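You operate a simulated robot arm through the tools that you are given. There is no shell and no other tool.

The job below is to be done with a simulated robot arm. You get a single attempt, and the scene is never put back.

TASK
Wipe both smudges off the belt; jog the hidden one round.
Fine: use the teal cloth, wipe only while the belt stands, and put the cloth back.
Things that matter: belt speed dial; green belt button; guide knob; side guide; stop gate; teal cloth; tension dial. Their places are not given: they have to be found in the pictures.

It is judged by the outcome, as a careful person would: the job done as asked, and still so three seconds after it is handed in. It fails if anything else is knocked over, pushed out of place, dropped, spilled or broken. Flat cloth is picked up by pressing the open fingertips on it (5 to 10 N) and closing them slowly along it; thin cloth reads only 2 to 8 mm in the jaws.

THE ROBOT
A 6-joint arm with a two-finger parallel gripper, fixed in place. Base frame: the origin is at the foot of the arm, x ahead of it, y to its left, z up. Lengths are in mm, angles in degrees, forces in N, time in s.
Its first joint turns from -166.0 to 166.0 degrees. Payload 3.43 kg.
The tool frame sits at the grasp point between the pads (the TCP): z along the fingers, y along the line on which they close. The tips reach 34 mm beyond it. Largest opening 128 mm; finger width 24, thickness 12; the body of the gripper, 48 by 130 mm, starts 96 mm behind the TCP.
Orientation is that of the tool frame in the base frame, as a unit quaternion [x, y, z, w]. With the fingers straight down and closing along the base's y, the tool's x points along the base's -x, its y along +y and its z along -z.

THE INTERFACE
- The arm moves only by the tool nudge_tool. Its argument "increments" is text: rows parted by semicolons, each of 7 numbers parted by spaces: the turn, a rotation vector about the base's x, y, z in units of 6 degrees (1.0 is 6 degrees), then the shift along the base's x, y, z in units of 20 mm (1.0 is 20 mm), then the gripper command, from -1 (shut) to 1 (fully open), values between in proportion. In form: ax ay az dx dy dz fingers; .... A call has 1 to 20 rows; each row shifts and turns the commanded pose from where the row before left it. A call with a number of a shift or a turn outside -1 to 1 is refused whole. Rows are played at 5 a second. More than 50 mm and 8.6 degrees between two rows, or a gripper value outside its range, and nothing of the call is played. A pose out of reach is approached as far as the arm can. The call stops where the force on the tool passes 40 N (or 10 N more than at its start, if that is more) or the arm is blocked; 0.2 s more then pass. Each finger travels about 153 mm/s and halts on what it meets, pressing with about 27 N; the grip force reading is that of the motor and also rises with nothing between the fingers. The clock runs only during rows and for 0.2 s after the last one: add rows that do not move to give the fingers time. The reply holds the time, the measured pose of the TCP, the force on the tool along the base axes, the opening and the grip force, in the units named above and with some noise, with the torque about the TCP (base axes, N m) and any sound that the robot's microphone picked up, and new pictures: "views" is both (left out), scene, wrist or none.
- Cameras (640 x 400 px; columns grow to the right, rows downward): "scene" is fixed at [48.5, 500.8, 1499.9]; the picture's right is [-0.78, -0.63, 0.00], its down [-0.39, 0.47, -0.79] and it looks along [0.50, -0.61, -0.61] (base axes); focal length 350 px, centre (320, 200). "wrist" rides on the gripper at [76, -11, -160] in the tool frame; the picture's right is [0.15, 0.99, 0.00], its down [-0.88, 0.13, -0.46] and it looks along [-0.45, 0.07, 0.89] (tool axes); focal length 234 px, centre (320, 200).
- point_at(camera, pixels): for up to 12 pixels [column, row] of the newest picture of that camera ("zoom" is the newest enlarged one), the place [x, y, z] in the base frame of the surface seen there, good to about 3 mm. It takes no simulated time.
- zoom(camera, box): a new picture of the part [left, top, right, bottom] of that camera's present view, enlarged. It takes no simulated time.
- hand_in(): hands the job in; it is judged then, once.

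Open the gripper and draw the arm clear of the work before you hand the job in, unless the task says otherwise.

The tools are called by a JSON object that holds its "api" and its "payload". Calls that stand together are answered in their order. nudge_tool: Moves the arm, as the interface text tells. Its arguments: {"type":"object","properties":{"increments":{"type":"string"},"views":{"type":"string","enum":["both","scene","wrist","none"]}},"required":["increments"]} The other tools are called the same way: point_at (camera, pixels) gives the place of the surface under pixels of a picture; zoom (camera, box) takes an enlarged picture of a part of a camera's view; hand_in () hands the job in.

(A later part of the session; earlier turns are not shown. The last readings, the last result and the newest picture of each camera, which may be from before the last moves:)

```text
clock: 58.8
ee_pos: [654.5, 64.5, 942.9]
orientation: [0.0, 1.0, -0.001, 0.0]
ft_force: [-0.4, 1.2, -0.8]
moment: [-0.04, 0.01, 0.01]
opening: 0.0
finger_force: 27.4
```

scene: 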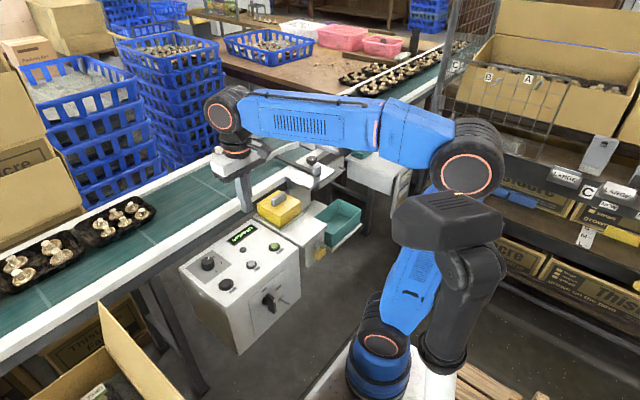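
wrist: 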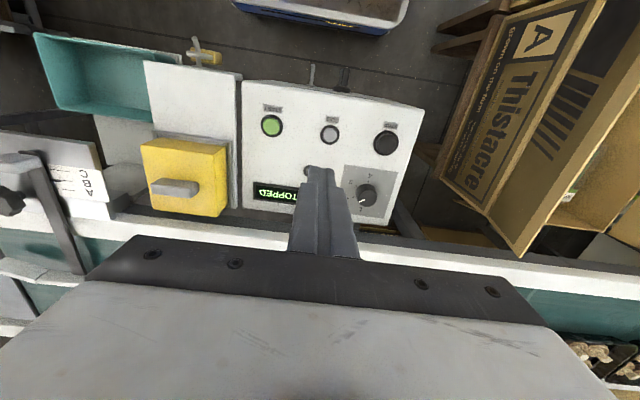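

{"api": "point_at", "payload": {"camera": "wrist", "pixels": [[330, 133], [271, 125], [386, 143], [305, 171], [366, 195], [345, 120], [310, 150]]}}

{"api": "zoom", "payload": {"camera": "wrist", "box": [230, 70, 430, 210]}}

```text
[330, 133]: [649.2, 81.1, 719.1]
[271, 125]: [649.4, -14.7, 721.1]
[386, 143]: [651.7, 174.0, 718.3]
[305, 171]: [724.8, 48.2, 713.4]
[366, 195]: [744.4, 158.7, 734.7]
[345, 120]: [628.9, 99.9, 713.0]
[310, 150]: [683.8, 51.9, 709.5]
```

```text
2.86 times, centred on (330, 140) of wrist
```

zoom: 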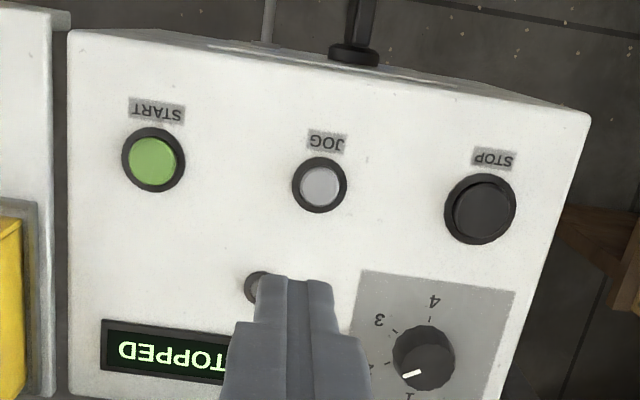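

JOG sits at (649,81,719) with START and STOP about 94 mm either side. I move above it and descend to tips about 20 mm above the button.

{"api": "nudge_tool", "payload": {"increments": "0 0 0 -0.25 0.83 -1 -1;0 0 0 0 0 -1 -1;0 0 0 0 0 -1 -1;0 0 0 0 0 -1 -1;0 0 0 0 0 -1 -1;0 0 0 0 0 -1 -1;0 0 0 0 0 -1 -1;0 0 0 0 0 -1 -1;0 0 0 0 0 -0.4 -1;0 0 0 0 0 0 -1", "views": "both"}}

```text
clock: 61.0
ee_pos: [649.1, 79.2, 775.9]
orientation: [0.0, 1.0, -0.001, 0.001]
ft_force: [-0.7, -0.2, 1.3]
moment: [0.02, 0.05, -0.02]
opening: 0.3
finger_force: 27.4
```

scene: 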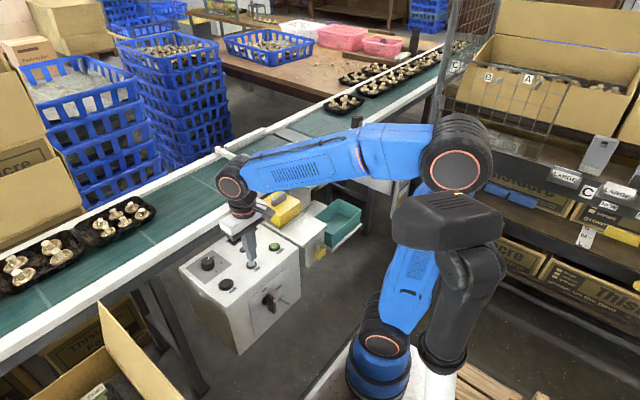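
wrist: 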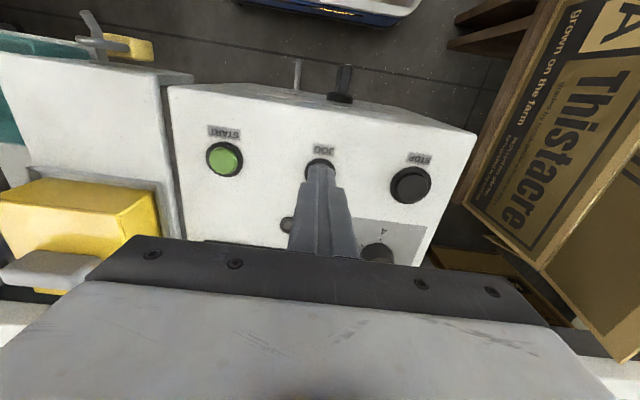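

Fingertips are right over the JOG button (wrist 320,170). I lower to just above it and then press briefly as a test jog.

{"api": "nudge_tool", "payload": {"increments": "0 0 0 0 0.08 -0.4 -1;0 0 0 0 0 -0.4 -1;0 0 0 0 0 0 -1", "views": "wrist"}}

```text
clock: 61.8
ee_pos: [648.5, 80.6, 760.0]
orientation: [0.0, 1.0, -0.002, 0.001]
ft_force: [0.3, 0.3, -0.2]
moment: [0.0, -0.01, -0.01]
opening: 0.0
finger_force: 27.3
```

wrist: 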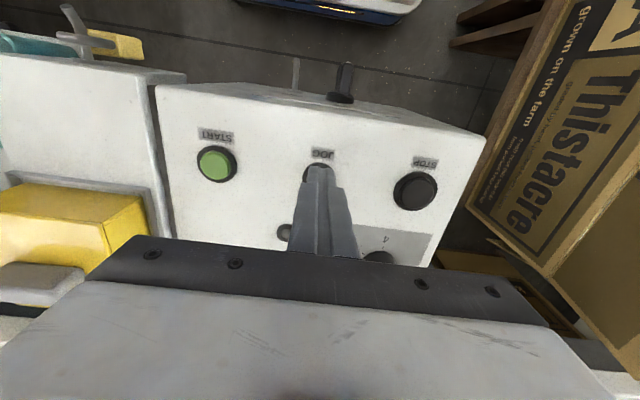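

Tips are ~6 mm above the button. I creep down 8 mm in 2 mm rows and then come straight back up, to see what a short press does.

{"api": "nudge_tool", "payload": {"increments": "0 0 0 0 0 -0.1 -1;0 0 0 0 0 -0.1 -1;0 0 0 0 0 -0.1 -1;0 0 0 0 0 -0.1 -1", "views": "scene"}}

```text
clock: 62.8
ee_pos: [648.9, 79.7, 752.1]
orientation: [0.0, 1.0, -0.001, 0.001]
ft_force: [-0.1, 0.0, 0.3]
moment: [-0.01, 0.01, 0.01]
opening: 0.0
finger_force: 27.0
```

scene: 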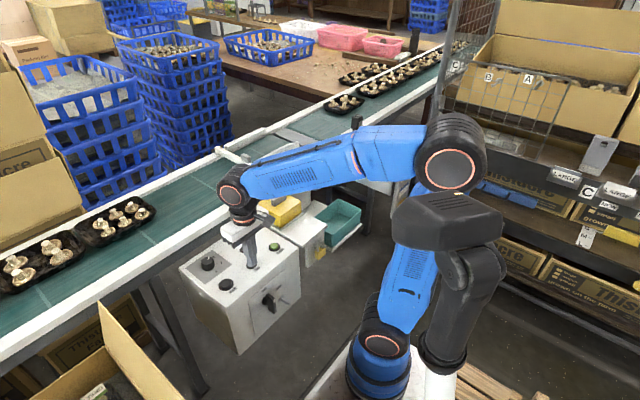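

Not touching yet (0.3 N). I creep 2 mm more and watch the force.

{"api": "nudge_tool", "payload": {"increments": "0 0 0 0 0 -0.1 -1;0 0 0 0 0 -0.05 -1", "views": "scene"}}

```text
clock: 63.4
ee_pos: [648.3, 80.4, 749.3]
orientation: [0.0, 1.0, -0.001, 0.001]
ft_force: [0.3, -0.5, 2.7]
moment: [-0.07, 0.02, 0.0]
opening: 0.0
finger_force: 27.1
heard: click
```

scene: 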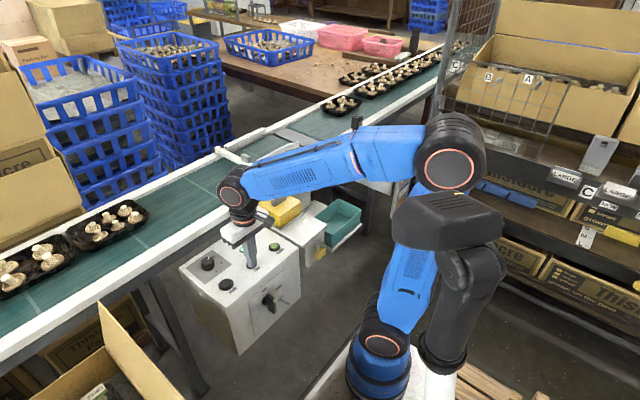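

A click, and the belt/trays shifted slightly to the left in the scene (+y direction). I release now to see how the jog behaves.

{"api": "nudge_tool", "payload": {"increments": "0 0 0 0 0 0.25 -1", "views": "both"}}

{"api": "zoom", "payload": {"camera": "scene", "box": [0, 150, 240, 300]}}

```text
clock: 63.8
ee_pos: [648.8, 79.9, 753.1]
orientation: [-0.001, 1.0, -0.002, 0.0]
ft_force: [-0.1, 0.0, -0.2]
moment: [0.01, 0.04, -0.01]
opening: 0.0
finger_force: 27.2
```

scene: 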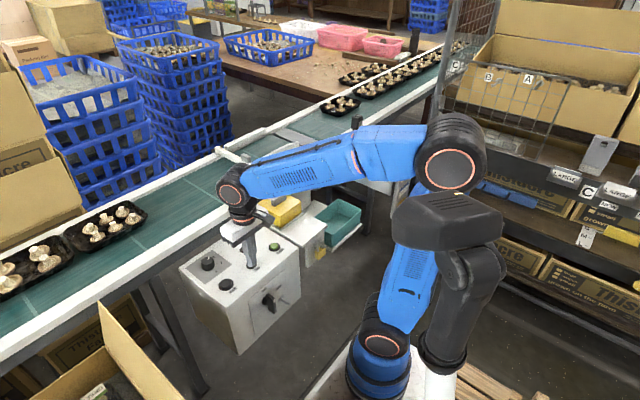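
wrist: 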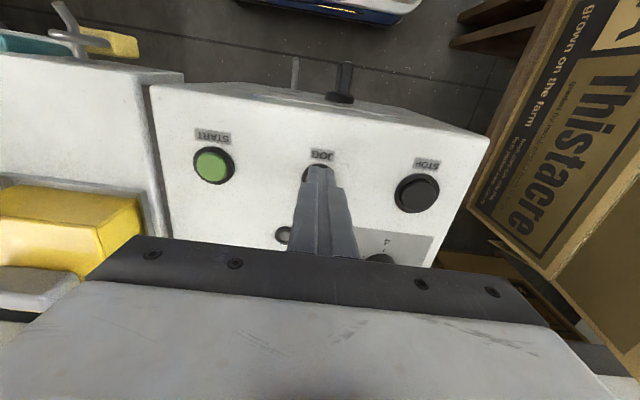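

```text
2.67 times, centred on (120, 225) of scene
```

zoom: 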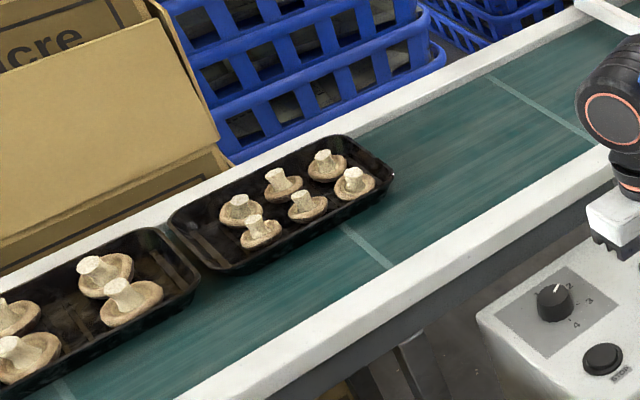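

The belt moved about 45 mm toward +y while pressed and stopped on release. Before jogging further I check where the trays are and what is at the right side (incoming trays) in enlarged views.

{"api": "zoom", "payload": {"camera": "scene", "box": [280, 50, 480, 175]}}

{"api": "point_at", "payload": {"camera": "scene", "pixels": [[148, 210], [63, 238], [340, 105], [358, 96], [323, 108], [375, 85], [190, 180], [20, 310], [5, 300], [10, 340], [2, 262]]}}

```text
3.20 times, centred on (380, 112) of scene
```

zoom: 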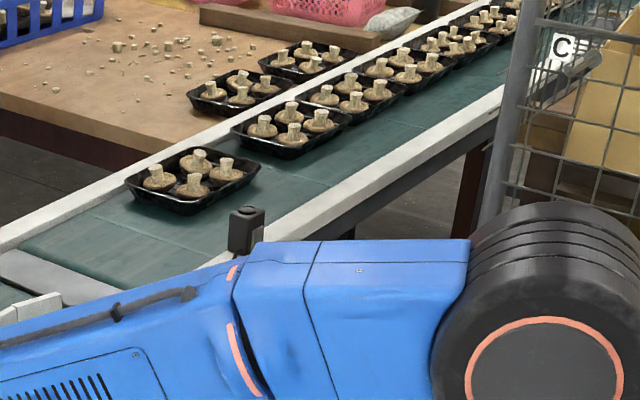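

```text
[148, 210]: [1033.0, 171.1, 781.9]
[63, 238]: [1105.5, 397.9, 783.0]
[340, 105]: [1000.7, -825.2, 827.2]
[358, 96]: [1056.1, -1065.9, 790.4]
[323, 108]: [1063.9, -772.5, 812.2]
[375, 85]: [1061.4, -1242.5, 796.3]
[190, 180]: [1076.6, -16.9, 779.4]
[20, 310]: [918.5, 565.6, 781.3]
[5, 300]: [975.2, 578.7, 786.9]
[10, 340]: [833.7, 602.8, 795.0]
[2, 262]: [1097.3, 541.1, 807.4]
```

Upstream trays' lead edge is at y≈−770, downstream trays are at y≈170–560. I raise the arm and go look at the +y end of the belt before jogging more.

{"api": "nudge_tool", "payload": {"increments": "0 0 0 0 0 1 -1;0 0 0 0 0 1 -1;0 0 0 0 0 1 -1;0 0 0 0 0 1 -1;0 0 0 0 0 1 -1;0 0 0 0 0 1 -1;0 0 0 0 0 1 -1;0 0 0 0 0 1 -1;0 0 0 0 0 1 -1;0 0 0 0 0 1 -1;0 0 0 -0.2 1 1 -1;0 0 0 -0.2 1 1 -1;0 0 0 -0.2 1 1 -1;0 0 0 -0.2 1 1 -1;0 0 0 -0.2 1 1 -1;0 0 0 -0.2 1 0 -1;0 0 0 -0.2 1 0 -1;0 0 0 -0.2 1 0 -1;0 0 0 -0.2 1 0 -1;0 0 0 -0.2 1 0 -1", "views": "both"}}

```text
clock: 68.0
ee_pos: [608.7, 281.4, 1055.3]
orientation: [0.0, 1.0, -0.001, 0.001]
ft_force: [0.4, -0.2, -0.3]
moment: [0.04, -0.01, 0.0]
opening: 0.0
finger_force: 26.9
```

scene: 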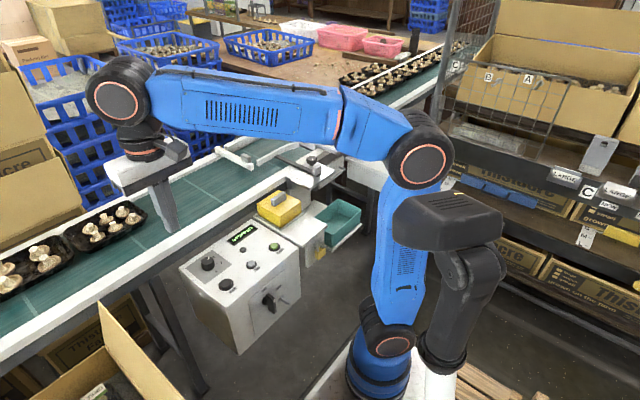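
wrist: 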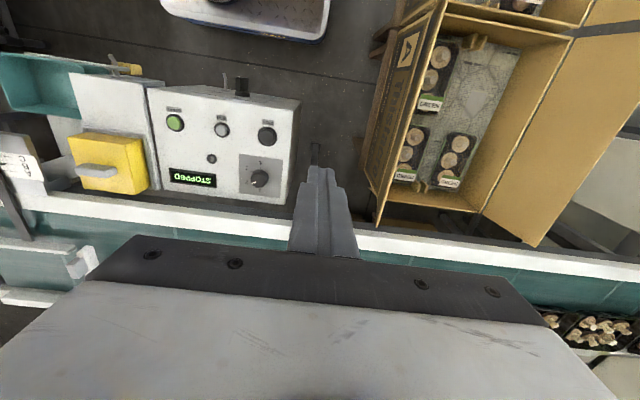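

The gripper hides the belt here. I shift the tool over the belt farther to +x/+y so the wrist camera sees the +y end.

{"api": "nudge_tool", "payload": {"increments": "0 0 0 0.9 0.8 0 -1;0 0 0 0.9 0.8 0 -1;0 0 0 0.9 0.8 0 -1;0 0 0 0.9 0.8 0 -1;0 0 0 0.9 0.8 0 -1;0 0 0 0.9 0.8 0 -1;0 0 0 0.9 0.8 0 -1;0 0 0 0.9 0.8 0 -1;0 0 0 0.9 0.8 0 -1;0 0 0 0.9 0.8 0 -1;0 0 0 0.9 0.8 0 -1;0 0 0 0.9 0.8 0 -1", "views": "both"}}

```text
clock: 70.6
ee_pos: [823.8, 470.5, 1052.5]
orientation: [-0.001, 1.0, 0.002, 0.003]
ft_force: [-1.5, -0.5, 1.0]
moment: [0.03, -0.09, 0.01]
opening: 0.0
finger_force: 26.9
```

scene: 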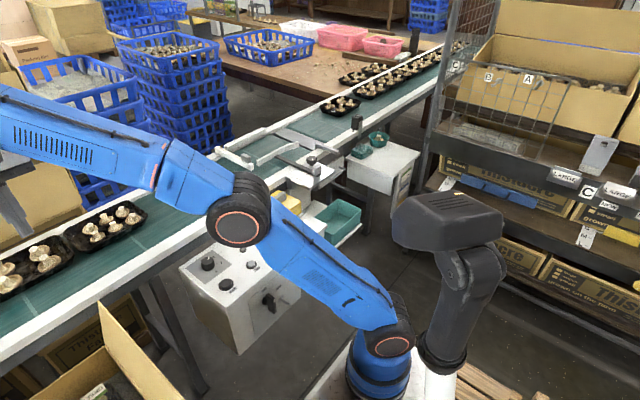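
wrist: 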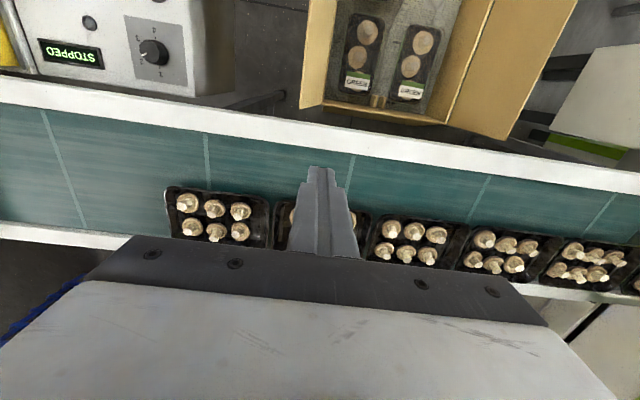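

The belt continues with a row of trays to the far right (640,285). I measure how far it goes.

{"api": "point_at", "payload": {"camera": "wrist", "pixels": [[215, 215], [410, 240], [495, 250], [580, 262], [635, 285], [630, 235], [600, 305], [575, 325], [206, 150], [62, 150], [345, 170], [475, 195]]}}

{"api": "zoom", "payload": {"camera": "wrist", "box": [440, 150, 640, 340]}}

```text
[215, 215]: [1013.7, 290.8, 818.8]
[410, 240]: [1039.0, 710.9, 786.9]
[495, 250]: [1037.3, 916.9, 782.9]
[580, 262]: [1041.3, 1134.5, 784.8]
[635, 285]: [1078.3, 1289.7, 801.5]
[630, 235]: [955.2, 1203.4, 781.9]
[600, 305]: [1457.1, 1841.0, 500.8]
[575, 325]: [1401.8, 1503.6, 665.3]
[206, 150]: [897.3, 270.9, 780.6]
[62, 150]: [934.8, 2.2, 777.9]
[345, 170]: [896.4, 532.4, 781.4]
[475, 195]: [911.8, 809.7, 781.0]
```

```text
2.11 times, centred on (540, 245) of wrist
```

zoom: 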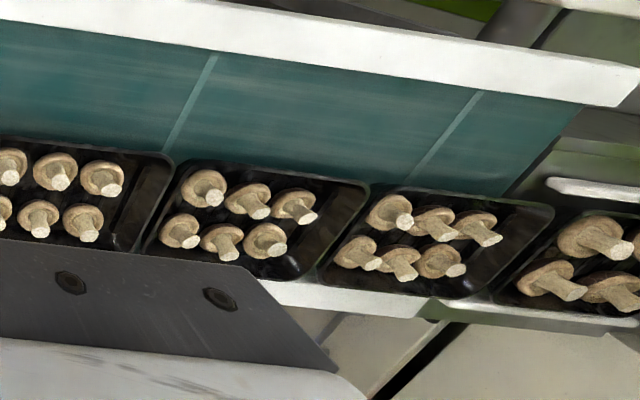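

The belt seems to end near y≈1250 where another tray already sits beyond it. I look closer at that end, since more jogging will push trays there.

{"api": "nudge_tool", "payload": {"increments": "0 0 0 -0.45 1 0 -1;0 0 0 -0.45 1 0 -1;0 0 0 -0.45 1 0 -1;0 0 0 -0.45 1 0 -1;0 0 0 -0.45 1 0 -1;0 0 0 -0.45 1 0 -1;0 0 0 -0.45 1 0 -1;0 0 0 -0.45 1 0 -1;0 0 0 -0.45 1 0 -1;0 0 0 -0.45 1 0 -1;0 0 0 0 0 0 -1", "views": "both"}}

{"api": "zoom", "payload": {"camera": "wrist", "box": [400, 100, 640, 340]}}

```text
clock: 73.0
ee_pos: [708.3, 635.1, 1001.7]
orientation: [-0.001, 1.0, 0.001, 0.002]
ft_force: [0.2, 0.0, -0.9]
moment: [0.03, -0.01, 0.01]
opening: 0.0
finger_force: 27.0
out of reach, approached as far as the arm can: row 1, 2, 3, 4, 5, 6, 7, 8, 9, 10
```

scene: 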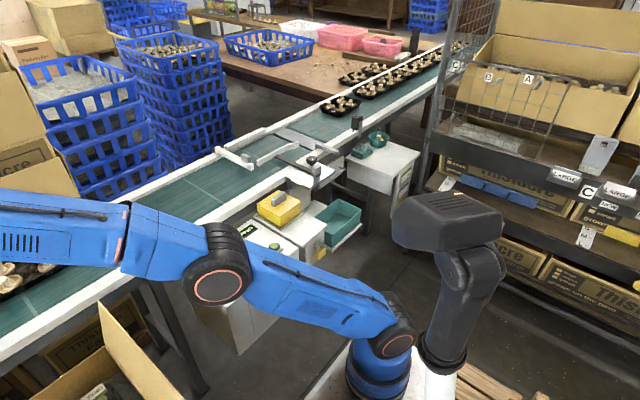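
wrist: 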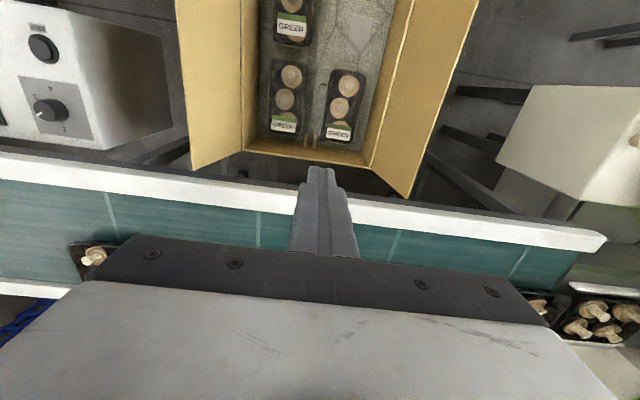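

```text
1.67 times, centred on (520, 220) of wrist
```

zoom: 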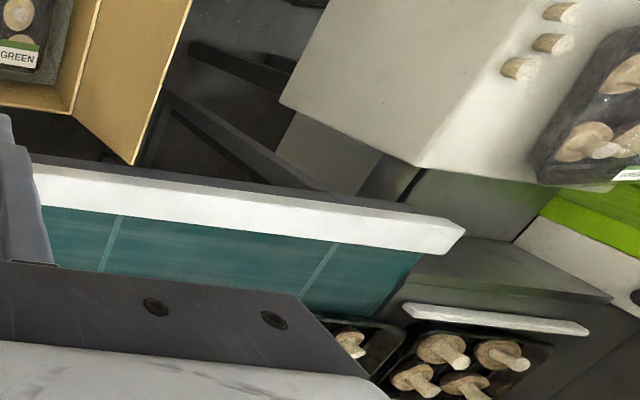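

The trays feed onto a packing machine at the end, so normal belt motion just moves them along; I will still jog as little as possible. I go back toward the JOG button.

{"api": "nudge_tool", "payload": {"increments": "0 0 0 -0.1 -1 0 -1;0 0 0 -0.1 -1 0 -1;0 0 0 -0.1 -1 0 -1;0 0 0 -0.1 -1 0 -1;0 0 0 -0.1 -1 0 -1;0 0 0 -0.1 -1 0 -1;0 0 0 -0.1 -1 0 -1;0 0 0 -0.1 -1 0 -1;0 0 0 -0.1 -1 0 -1;0 0 0 -0.1 -1 0 -1;0 0 0 -0.1 -1 0 -1;0 0 0 -0.1 -1 0 -1;0 0 0 -0.1 -1 0 -1;0 0 0 -0.1 -1 0 -1;0 0 0 -0.1 -1 0 -1;0 0 0 -0.1 -1 0 -1;0 0 0 -0.1 -1 0 -1;0 0 0 -0.1 -1 0 -1;0 0 0 -0.1 -1 0 -1;0 0 0 0 0 0 -1", "views": "none"}}

```text
clock: 77.2
ee_pos: [666.1, 255.0, 1002.3]
orientation: [0.001, 1.0, -0.001, 0.0]
ft_force: [0.0, 0.8, -0.3]
moment: [0.0, 0.03, -0.03]
opening: 0.0
finger_force: 26.8
```

At (666,255,1002). I go over JOG (649.5,80.5) and then lower to about z 790.

{"api": "nudge_tool", "payload": {"increments": "0 0 0 -0.092 -0.97 0 -1;0 0 0 -0.092 -0.97 0 -1;0 0 0 -0.092 -0.97 0 -1;0 0 0 -0.092 -0.97 0 -1;0 0 0 -0.092 -0.97 0 -1;0 0 0 -0.092 -0.97 0 -1;0 0 0 -0.092 -0.97 0 -1;0 0 0 -0.092 -0.97 0 -1;0 0 0 -0.092 -0.97 0 -1;0 0 0 0 0 -1 -1;0 0 0 0 0 -1 -1;0 0 0 0 0 -1 -1;0 0 0 0 0 -1 -1;0 0 0 0 0 -1 -1;0 0 0 0 0 -1 -1;0 0 0 0 0 -1 -1;0 0 0 0 0 -1 -1;0 0 0 0 0 -1 -1;0 0 0 0 0 -1 -1;0 0 0 0 0 -0.6 -1", "views": "wrist"}}

```text
clock: 81.4
ee_pos: [651.9, 81.1, 790.0]
orientation: [0.001, 1.0, -0.001, 0.001]
ft_force: [0.5, 0.3, 0.0]
moment: [-0.01, -0.03, 0.0]
opening: 0.1
finger_force: 26.9
```

wrist: 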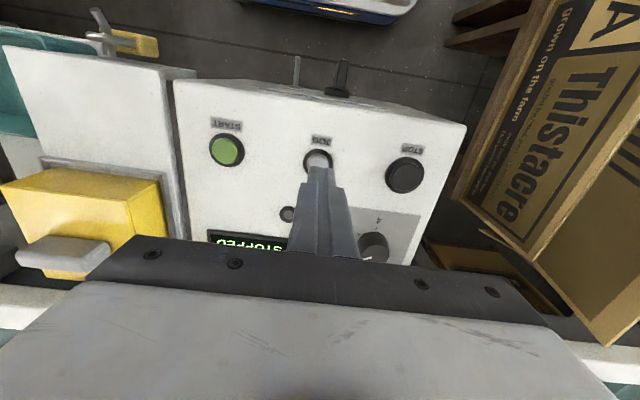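

Fingers aligned with JOG. I lower, press to the click depth and hold about 1 s, then look.

{"api": "nudge_tool", "payload": {"increments": "0 0 0 -0.1 0 -1 -1;0 0 0 0 0 -0.75 -1;0 0 0 0 0 -0.15 -1;0 0 0 0 0 -0.15 -1;0 0 0 0 0 0 -1;0 0 0 0 0 0 -1;0 0 0 0 0 0 -1", "views": "scene"}}

```text
clock: 83.0
ee_pos: [650.6, 81.6, 749.5]
orientation: [0.0, 1.0, -0.001, 0.0]
ft_force: [1.3, -0.1, 2.8]
moment: [0.01, -0.06, -0.02]
opening: 0.2
finger_force: 26.9
heard: click
```

scene: 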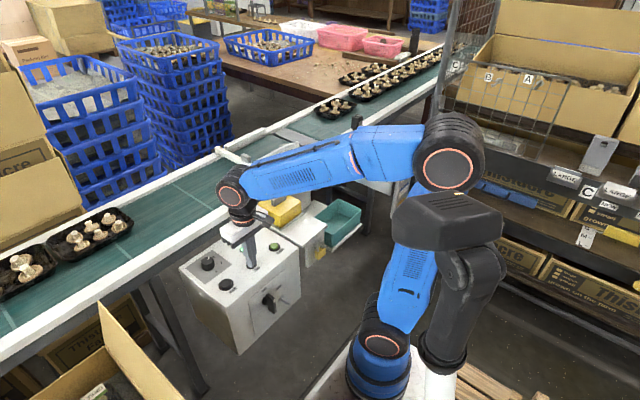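

JOG is pressed (click) and the belt is moving slowly. I keep holding for another second and a half and check.

{"api": "nudge_tool", "payload": {"increments": "0 0 0 0 0 0 -1;0 0 0 0 0 0 -1;0 0 0 0 0 0 -1;0 0 0 0 0 0 -1;0 0 0 0 0 0 -1;0 0 0 0 0 0 -1;0 0 0 0 0 0 -1", "views": "scene"}}

{"api": "zoom", "payload": {"camera": "scene", "box": [150, 80, 390, 230]}}

```text
clock: 84.6
ee_pos: [650.8, 80.9, 749.3]
orientation: [0.0, 1.0, -0.001, 0.001]
ft_force: [0.5, -0.5, 3.7]
moment: [0.01, 0.01, 0.01]
opening: 0.1
finger_force: 26.6
```

scene: 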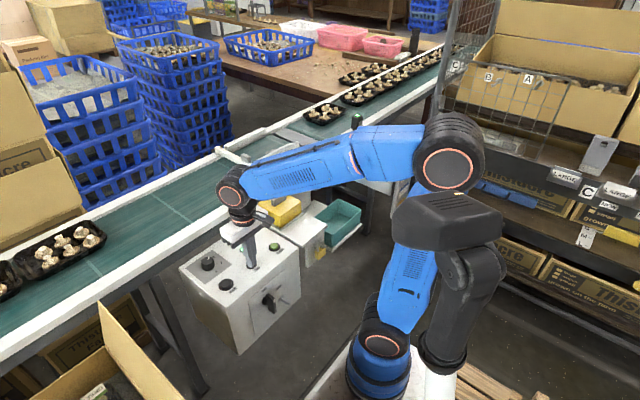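

```text
2.67 times, centred on (270, 155) of scene
```

zoom: 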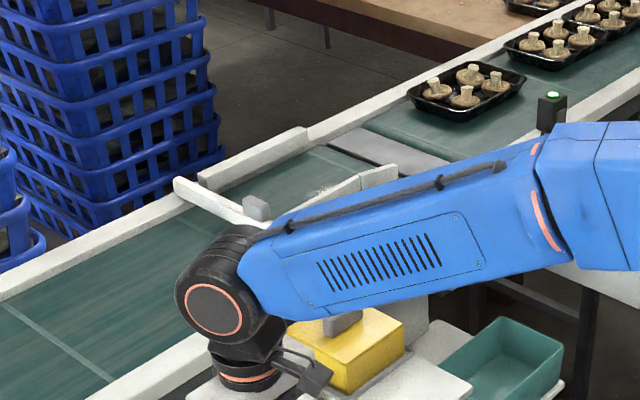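

A pale patch seems to be showing at the upstream side behind the guide, around scene (276,150); the sensor lamp turned green as a tray passes. I zoom there.

{"api": "zoom", "payload": {"camera": "scene", "box": [235, 125, 315, 175]}}

{"api": "point_at", "payload": {"camera": "scene", "pixels": [[277, 150], [275, 151], [270, 153], [272, 149], [300, 118], [345, 110], [303, 113]]}}

```text
8.00 times, centred on (275, 150) of scene
```

zoom: 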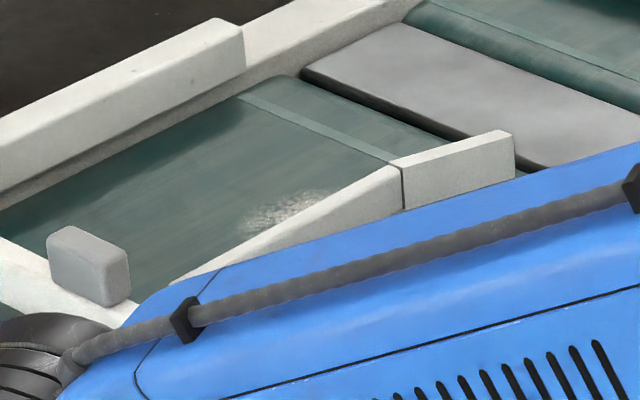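

```text
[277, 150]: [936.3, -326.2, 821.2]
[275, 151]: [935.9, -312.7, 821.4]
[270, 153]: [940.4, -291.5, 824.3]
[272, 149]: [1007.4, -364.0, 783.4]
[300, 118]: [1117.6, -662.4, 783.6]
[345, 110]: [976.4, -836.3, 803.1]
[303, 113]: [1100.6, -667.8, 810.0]
```

That is the second smudge, at about (985,−340), emerging from under the plate. I keep holding JOG and track it toward y≈−50, past the gate.

{"api": "nudge_tool", "payload": {"increments": "0 0 0 0 0 0 -1;0 0 0 0 0 0 -1;0 0 0 0 0 0 -1;0 0 0 0 0 0 -1;0 0 0 0 0 0 -1;0 0 0 0 0 0 -1;0 0 0 0 0 0 -1", "views": "scene"}}

{"api": "zoom", "payload": {"camera": "scene", "box": [195, 100, 355, 200]}}

```text
clock: 86.2
ee_pos: [649.9, 80.4, 749.3]
orientation: [0.0, 1.0, -0.001, 0.001]
ft_force: [-0.2, -0.7, 2.4]
moment: [0.01, 0.02, 0.02]
opening: 0.1
finger_force: 27.2
```

scene: 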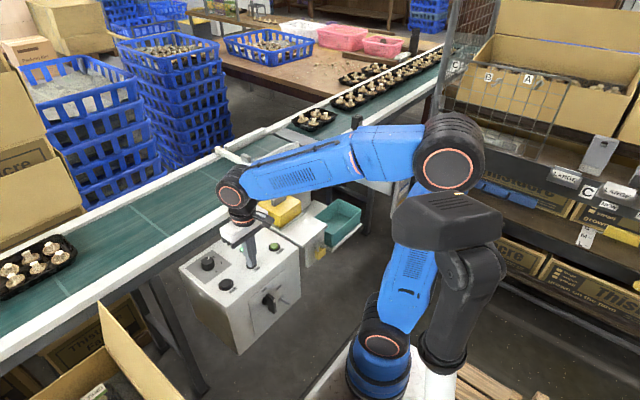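

```text
4.00 times, centred on (275, 150) of scene
```

zoom: 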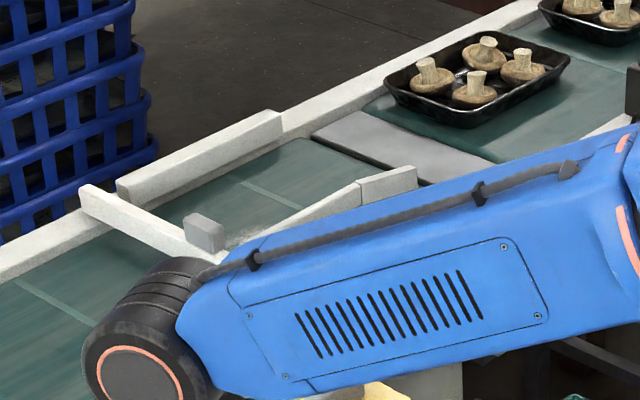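

The second smudge is moving behind the gate; I measure the seam and tray positions to get the belt speed.

{"api": "point_at", "payload": {"camera": "scene", "pixels": [[259, 147], [265, 149.7], [303, 129], [292, 124], [203, 219], [148, 215], [75, 248], [130, 212], [140, 218], [255, 145.5]]}}

{"api": "zoom", "payload": {"camera": "scene", "box": [215, 140, 265, 175]}}

```text
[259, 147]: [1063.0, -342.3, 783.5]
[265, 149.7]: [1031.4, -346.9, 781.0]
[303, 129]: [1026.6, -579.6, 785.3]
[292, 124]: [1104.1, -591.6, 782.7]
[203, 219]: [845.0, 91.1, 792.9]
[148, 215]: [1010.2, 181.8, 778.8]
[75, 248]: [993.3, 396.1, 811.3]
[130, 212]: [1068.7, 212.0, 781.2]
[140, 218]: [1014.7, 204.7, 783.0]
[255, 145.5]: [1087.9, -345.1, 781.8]
```

```text
11.43 times, centred on (240, 158) of scene
```

zoom: 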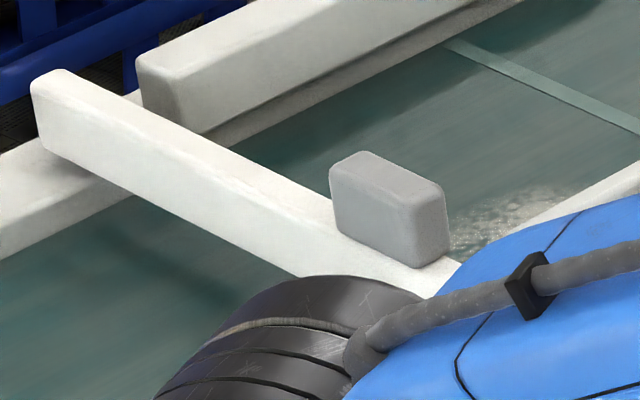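

Belt speed is ~48 mm/s; the smudge (scene 255,159) is at y≈−260. I hold about 2.8 s more, then check.

{"api": "nudge_tool", "payload": {"increments": "0 0 0 0 0 0 -1;0 0 0 0 0 0 -1;0 0 0 0 0 0 -1;0 0 0 0 0 0 -1;0 0 0 0 0 0 -1;0 0 0 0 0 0 -1;0 0 0 0 0 0 -1;0 0 0 0 0 0 -1;0 0 0 0 0 0 -1;0 0 0 0 0 0 -1;0 0 0 0 0 0 -1;0 0 0 0 0 0 -1;0 0 0 0 0 0 -1", "views": "scene"}}

{"api": "zoom", "payload": {"camera": "scene", "box": [195, 100, 355, 200]}}

```text
clock: 89.0
ee_pos: [650.2, 81.8, 747.9]
orientation: [-0.001, 1.0, -0.001, 0.001]
ft_force: [1.0, 0.0, 2.2]
moment: [-0.03, -0.01, -0.01]
opening: 0.0
finger_force: 27.5
```

scene: 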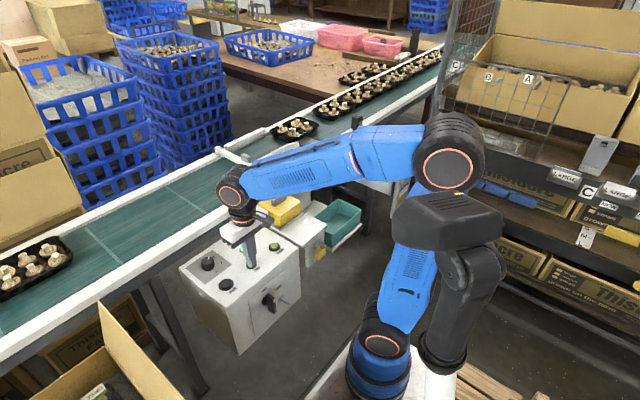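

```text
4.00 times, centred on (275, 150) of scene
```

zoom: 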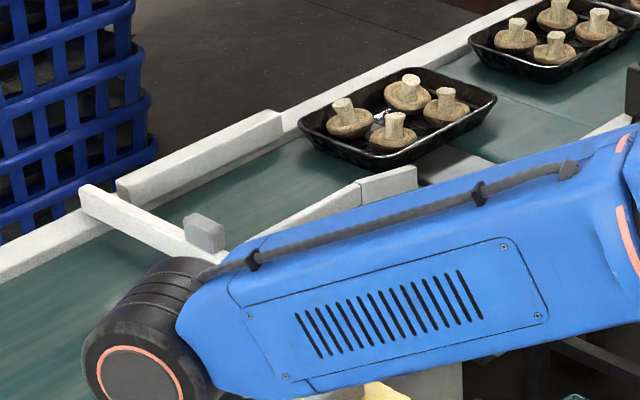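

The upstream tray is now crossing the plate, the smudge should be near y≈−127, hidden behind the wrist. I look at the visible belt portion and measure.

{"api": "zoom", "payload": {"camera": "scene", "box": [160, 140, 260, 220]}}

{"api": "zoom", "payload": {"camera": "scene", "box": [0, 190, 160, 310]}}

{"api": "point_at", "payload": {"camera": "scene", "pixels": [[270, 131], [272, 136], [294, 143], [73, 253], [172, 190], [185, 198], [62, 240]]}}

```text
5.00 times, centred on (210, 180) of scene
```

zoom: 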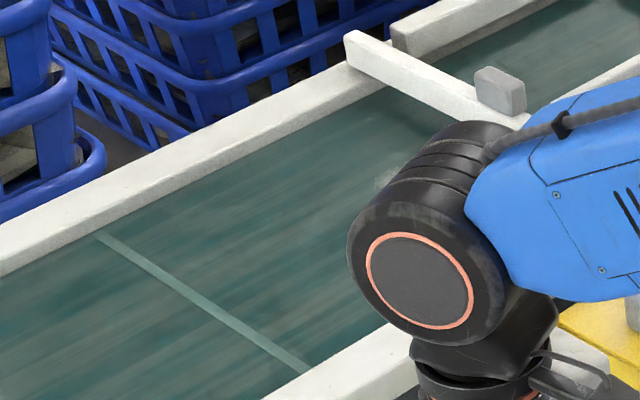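

```text
3.33 times, centred on (80, 250) of scene
```

zoom: 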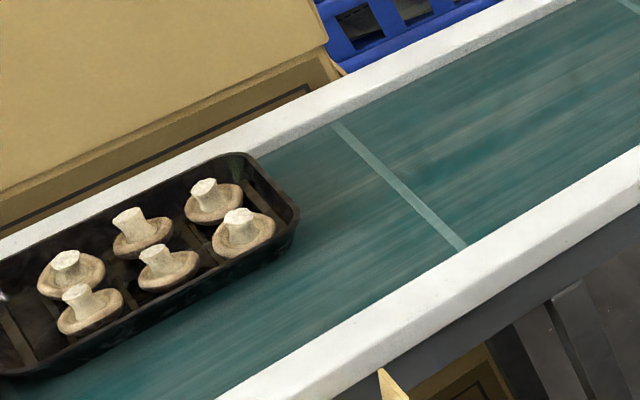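

```text
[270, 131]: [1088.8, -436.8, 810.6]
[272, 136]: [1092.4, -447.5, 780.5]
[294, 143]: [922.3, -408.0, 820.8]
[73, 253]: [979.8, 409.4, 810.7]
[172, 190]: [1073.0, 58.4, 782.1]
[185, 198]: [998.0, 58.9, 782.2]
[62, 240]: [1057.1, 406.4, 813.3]
```

The seam is at y≈58, so the smudge is at about y −126. I hold ~1.2 s more and then lift off JOG in the same call to stop it near y −60.

{"api": "nudge_tool", "payload": {"increments": "0 0 0 0 0 0 -1;0 0 0 0 0 0 -1;0 0 0 0 0 0 -1;0 0 0 0 0 0 -1;0 0 0 0 0 0 -1;0 0 0 0 0 0 -1;0 0 0 0 0 0.5 -1;0 0 0 0 0 0.5 -1;0 0 0 0 0 1 -1;0 0 0 0 0 1 -1", "views": "both"}}

{"api": "zoom", "payload": {"camera": "scene", "box": [160, 140, 260, 220]}}

```text
clock: 91.2
ee_pos: [651.3, 81.0, 810.0]
orientation: [-0.001, 1.0, 0.0, 0.001]
ft_force: [0.0, 0.0, 0.5]
moment: [0.0, 0.01, 0.0]
opening: 0.0
finger_force: 27.1
```

scene: 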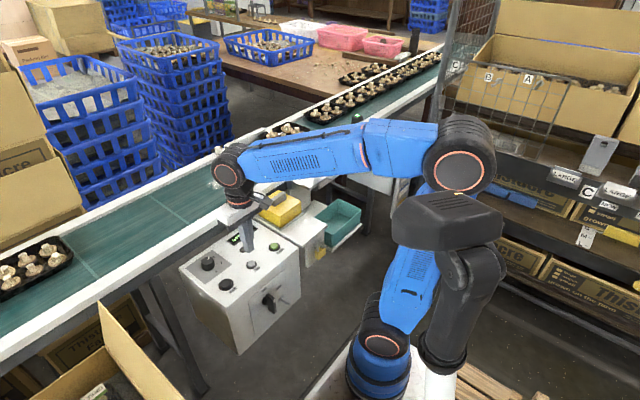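
wrist: 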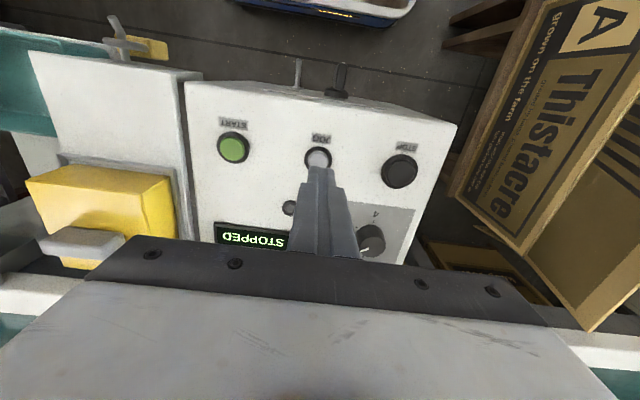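

```text
5.00 times, centred on (210, 180) of scene
```

zoom: 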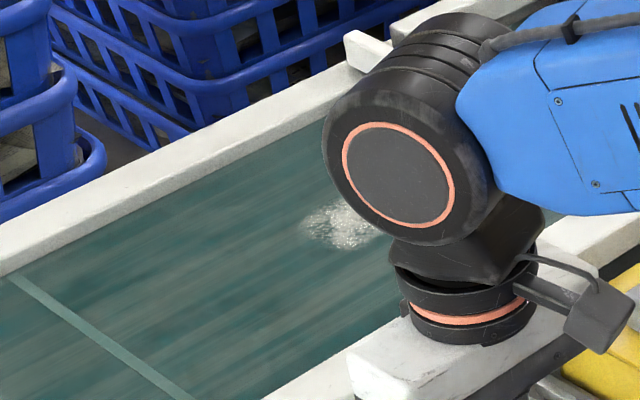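

Display reads STOPPED and the second smudge is visible at scene (215,184). I raise and travel back to the cloth.

{"api": "nudge_tool", "payload": {"increments": "0 0 0 0 0 1 -1;0 0 0 0 0 1 -1;0 0 0 0 0 1 -1;0 0 0 0 0 1 -1;0 0 0 0 0 1 -1;0 0 0 0 0 1 -1;0 0 0 0 0 1 -1;0 0 0 0.156 -0.983 0 -1;0 0 0 0.156 -0.983 0 -1;0 0 0 0.156 -0.983 0 -1;0 0 0 0.156 -0.983 0 -1;0 0 0 0.156 -0.983 0 -1;0 0 0 0.156 -0.983 0 -1;0 0 0 0.156 -0.983 0 -1;0 0 0 0.156 -0.983 0 -1;0 0 0 0.156 -0.983 0 -1;0 0 0 0.156 -0.983 0 -1;0 0 0 0.156 -0.983 0 -1;0 0 0 0.156 -0.983 0 -1;0 0 0 0.156 -0.983 0 -1", "views": "none"}}

{"api": "nudge_tool", "payload": {"increments": "0 0 0 0.156 -0.983 0 -1;0 0 0 0.156 -0.983 0 -1;0 0 0 0.156 -0.983 0 -1;0 0 0 0.156 -0.983 0 -1;0 0 0 0.156 -0.983 0 -1;0 0 0 0.156 -0.983 0 -1;0 0 0 0.156 -0.983 0 -1;0 0 0 0.156 -0.983 0 -1;0 0 0 0.156 -0.983 0 -1;0 0 0 0.156 -0.983 0 -1;0 0 0 0.156 -0.983 0 -1;0 0 0 0.156 -0.983 0 -1;0 0 0 0.156 -0.983 0 -1;0 0 0 0.156 -0.983 0 -1;0 0 0 0.156 -0.983 0 -1;0 0 0 0.156 -0.983 0 -1;0 0 0 0.156 -0.983 0 -1;0 0 0 0.156 -0.983 0 -1;0 0 0 0.156 -0.983 0 -1;0 0 0 0.156 -0.983 0 -1", "views": "scene"}}

{"api": "zoom", "payload": {"camera": "scene", "box": [170, 100, 330, 220]}}

```text
clock: 95.4
ee_pos: [691.5, -175.1, 949.8]
orientation: [-0.001, 1.0, 0.0, 0.001]
ft_force: [0.3, -0.8, -0.1]
moment: [0.01, -0.03, 0.01]
opening: 0.1
finger_force: 26.9
```

```text
clock: 99.6
ee_pos: [752.1, -570.5, 950.7]
orientation: [-0.001, 1.0, -0.001, 0.001]
ft_force: [-0.9, 0.6, 0.3]
moment: [-0.05, -0.01, 0.0]
opening: 0.3
finger_force: 27.1
```

scene: 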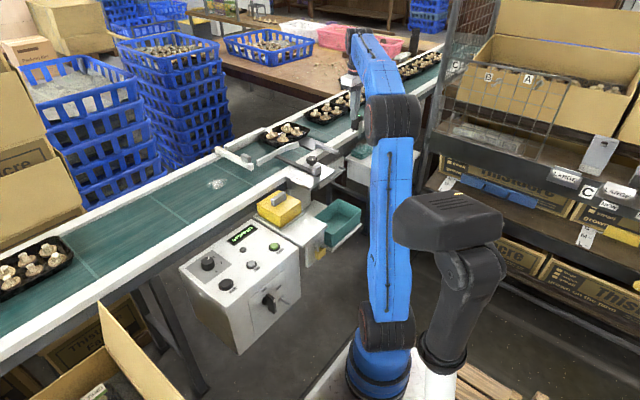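

```text
3.33 times, centred on (250, 160) of scene
```

zoom: 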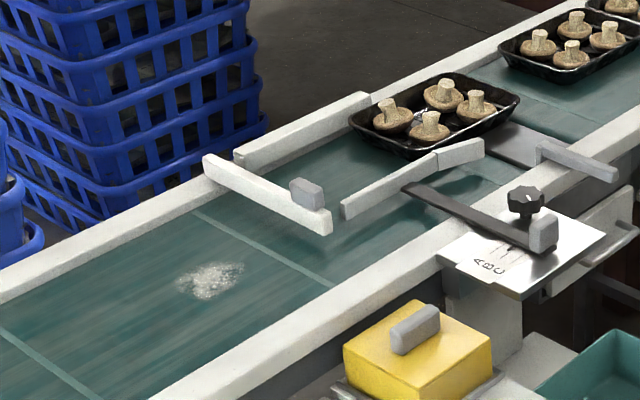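

The second smudge is in full view. I measure its centre and edges while the belt stands, and then continue to the cloth.

{"api": "point_at", "payload": {"camera": "scene", "pixels": [[217, 183.4], [207, 185], [226, 180], [213, 179], [219, 189], [208, 179.5], [225, 187]]}}

{"api": "zoom", "payload": {"camera": "scene", "box": [190, 160, 250, 205]}}

{"api": "nudge_tool", "payload": {"increments": "0 0 0 0.172 -0.983 0 -0.5;0 0 0 0.172 -0.983 0 0;0 0 0 0.172 -0.983 0 0.56;0 0 0 0.172 -0.983 0 0.56;0 0 0 0.172 -0.983 0 0.56;0 0 0 0.172 -0.983 0 0.56;0 0 0 0 0 -1 0.56;0 0 0 0 0 -1 0.56;0 0 0 0 0 0 0.56", "views": "wrist"}}

```text
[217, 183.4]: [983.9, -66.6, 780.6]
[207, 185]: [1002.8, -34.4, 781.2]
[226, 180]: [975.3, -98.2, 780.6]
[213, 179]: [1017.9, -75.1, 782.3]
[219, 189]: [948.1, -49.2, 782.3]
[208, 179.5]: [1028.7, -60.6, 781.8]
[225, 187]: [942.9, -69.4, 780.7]
```

```text
8.89 times, centred on (220, 182) of scene
```

zoom: 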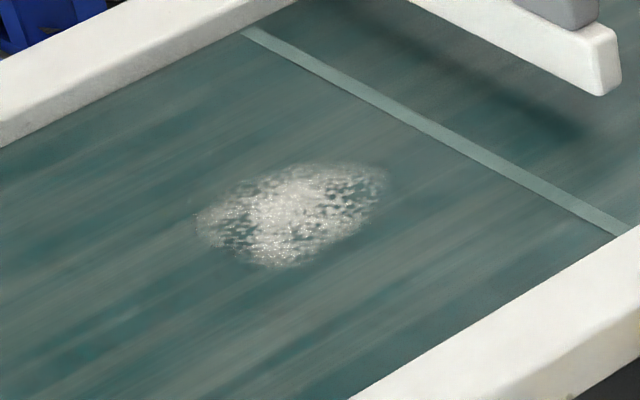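

```text
clock: 101.6
ee_pos: [772.0, -687.3, 909.8]
orientation: [-0.001, 1.0, -0.001, 0.0]
ft_force: [0.1, -0.7, -0.3]
moment: [-0.04, -0.03, -0.01]
opening: 100.0
finger_force: 0.0
```

wrist: 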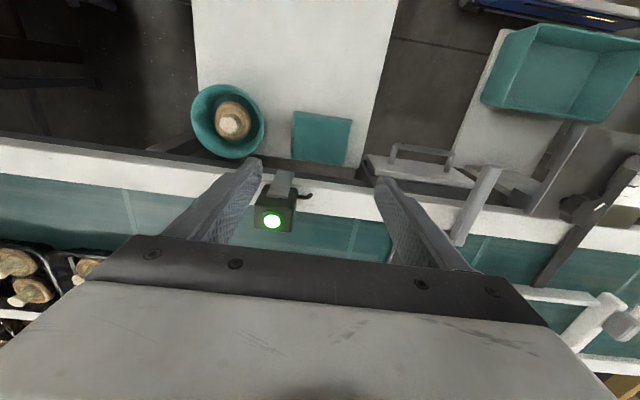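

The second smudge centre is about (984,−66), about 57×67 mm. The cloth is below at wrist (320,137); I check its place and descend.

{"api": "point_at", "payload": {"camera": "wrist", "pixels": [[295, 113], [350, 120], [341, 163], [294, 157], [320, 137]]}}

{"api": "nudge_tool", "payload": {"increments": "0 0 0 0 0 -1 0.56;0 0 0 0 0 -1 0.56;0 0 0 0 0 -1 0.56;0 0 0 0 0 -1 0.56;0 0 0 0 0 -1 0.56;0 0 0 0 0 -1 0.56;0 0 0 0 0 0 0.56", "views": "wrist"}}

```text
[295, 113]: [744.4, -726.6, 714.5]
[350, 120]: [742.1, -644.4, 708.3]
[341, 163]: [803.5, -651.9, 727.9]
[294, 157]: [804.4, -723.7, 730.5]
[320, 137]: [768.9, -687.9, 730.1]
```

```text
clock: 103.2
ee_pos: [772.6, -688.4, 789.3]
orientation: [-0.002, 1.0, -0.001, 0.0]
ft_force: [-0.7, 0.5, -0.2]
moment: [-0.04, 0.0, 0.01]
opening: 99.9
finger_force: 0.1
```

wrist: 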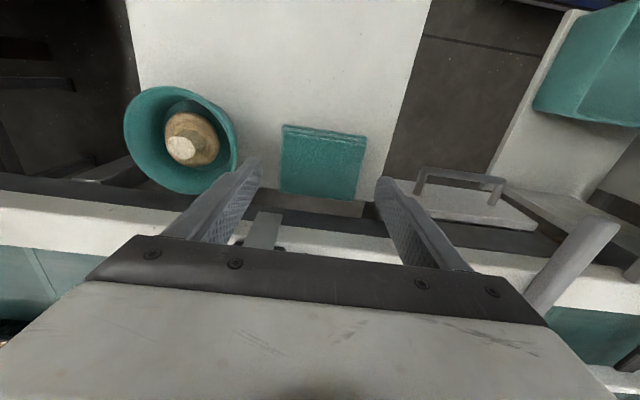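

The cloth lies between the fingers, 2 mm toward +y. I descend 44 mm with that small correction and close gently.

{"api": "nudge_tool", "payload": {"increments": "0 0 0 0 0.1 -0.8 0.56;0 0 0 0 0 -0.8 0.56;0 0 0 0 0 -0.6 0.56;0 0 0 0 0 0 0.56;0 0 0 0 0 0 0.4;0 0 0 0 0 0 0.3;0 0 0 0 0 0 0.2;0 0 0 0 0 0 0.1;0 0 0 0 0 0 0;0 0 0 0 0 0 -0.2", "views": "wrist"}}

```text
clock: 105.4
ee_pos: [773.1, -686.7, 745.4]
orientation: [0.001, 1.0, 0.0, 0.0]
ft_force: [-0.4, 0.2, -0.4]
moment: [-0.02, 0.0, 0.03]
opening: 87.0
finger_force: 26.6
```

wrist: 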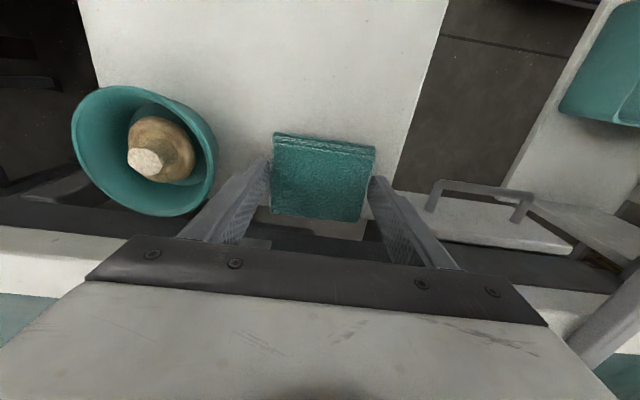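

Held again (87 mm, 27 N). I lift to z≈945 and travel to the second smudge.

{"api": "nudge_tool", "payload": {"increments": "0 0 0 0 0 0.5 -0.2;0 0 0 0 0 1 -0.2;0 0 0 0 0 1 -0.2;0 0 0 0 0 1 -0.2;0 0 0 0 0 1 -0.2;0 0 0 0 0 1 -0.2;0 0 0 0 0 1 -0.2;0 0 0 0 0 1 -0.2;0 0 0 0 0 1 -0.2;0 0 0 0 0 1 -0.2;0 0 0 0 0 0.5 -0.2;0 0 0 0.327 0.97 0 -0.2;0 0 0 0.327 0.97 0 -0.2;0 0 0 0.327 0.97 0 -0.2;0 0 0 0.327 0.97 0 -0.2;0 0 0 0.327 0.97 0 -0.2;0 0 0 0.327 0.97 0 -0.2;0 0 0 0.327 0.97 0 -0.2;0 0 0 0.327 0.97 0 -0.2;0 0 0 0.327 0.97 0 -0.2", "views": "wrist"}}

{"api": "nudge_tool", "payload": {"increments": "0 0 0 0.327 0.97 0 -0.2;0 0 0 0.327 0.97 0 -0.2;0 0 0 0.327 0.97 0 -0.2;0 0 0 0.327 0.97 0 -0.2;0 0 0 0.327 0.97 0 -0.2;0 0 0 0.327 0.97 0 -0.2;0 0 0 0.327 0.97 0 -0.2;0 0 0 0.327 0.97 0 -0.2;0 0 0 0.327 0.97 0 -0.2;0 0 0 0.327 0.97 0 -0.2;0 0 0 0.327 0.97 0 -0.2;0 0 0 0.327 0.97 0 -0.2;0 0 0 0.327 0.97 0 -0.2;0 0 0 0.327 0.97 0 -0.2;0 0 0 0.327 0.97 0 -0.2;0 0 0 0.327 0.97 0 -0.2;0 0 0 0.327 0.97 0 -0.2;0 0 0 0.327 0.97 0 -0.2;0 0 0 0.327 0.97 0 -0.2;0 0 0 0.327 0.97 0 -0.2", "views": "both"}}

```text
clock: 109.6
ee_pos: [830.4, -511.7, 945.5]
orientation: [0.0, 1.0, -0.001, -0.001]
ft_force: [0.3, -0.3, 0.2]
moment: [0.0, -0.02, 0.0]
opening: 86.6
finger_force: 27.7
```

wrist: 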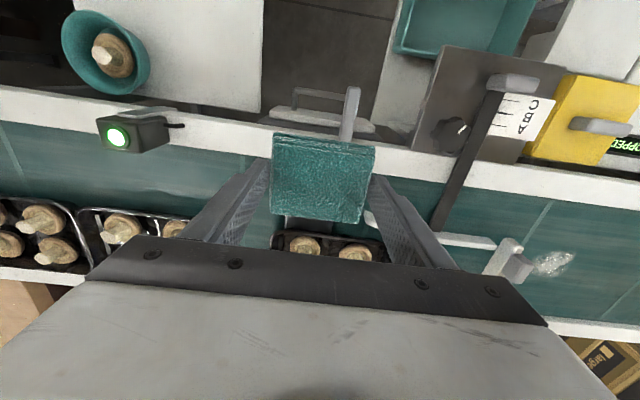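

```text
clock: 113.8
ee_pos: [962.0, -124.0, 945.6]
orientation: [0.0, 1.0, -0.001, -0.001]
ft_force: [-0.2, -0.3, -0.8]
moment: [0.03, 0.01, 0.0]
opening: 87.1
finger_force: 27.0
```

scene: 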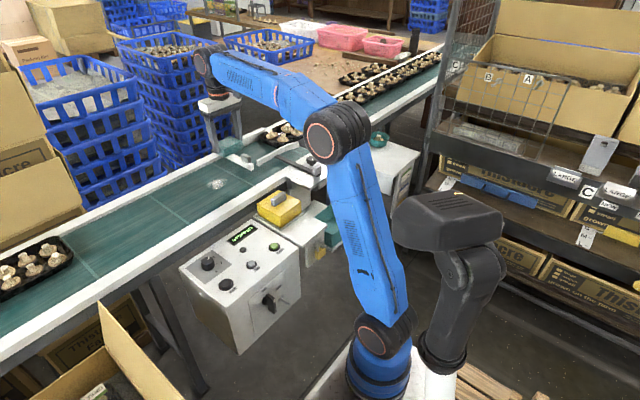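
wrist: 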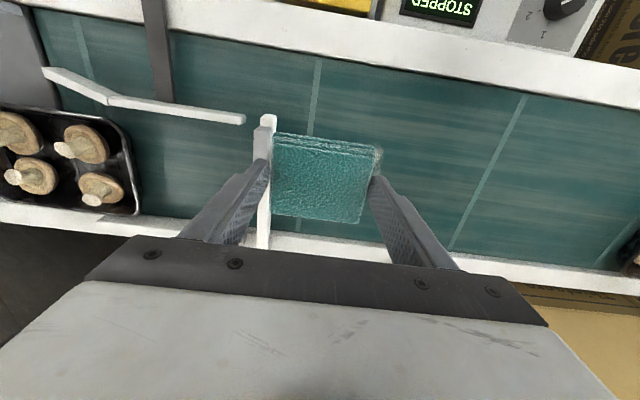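

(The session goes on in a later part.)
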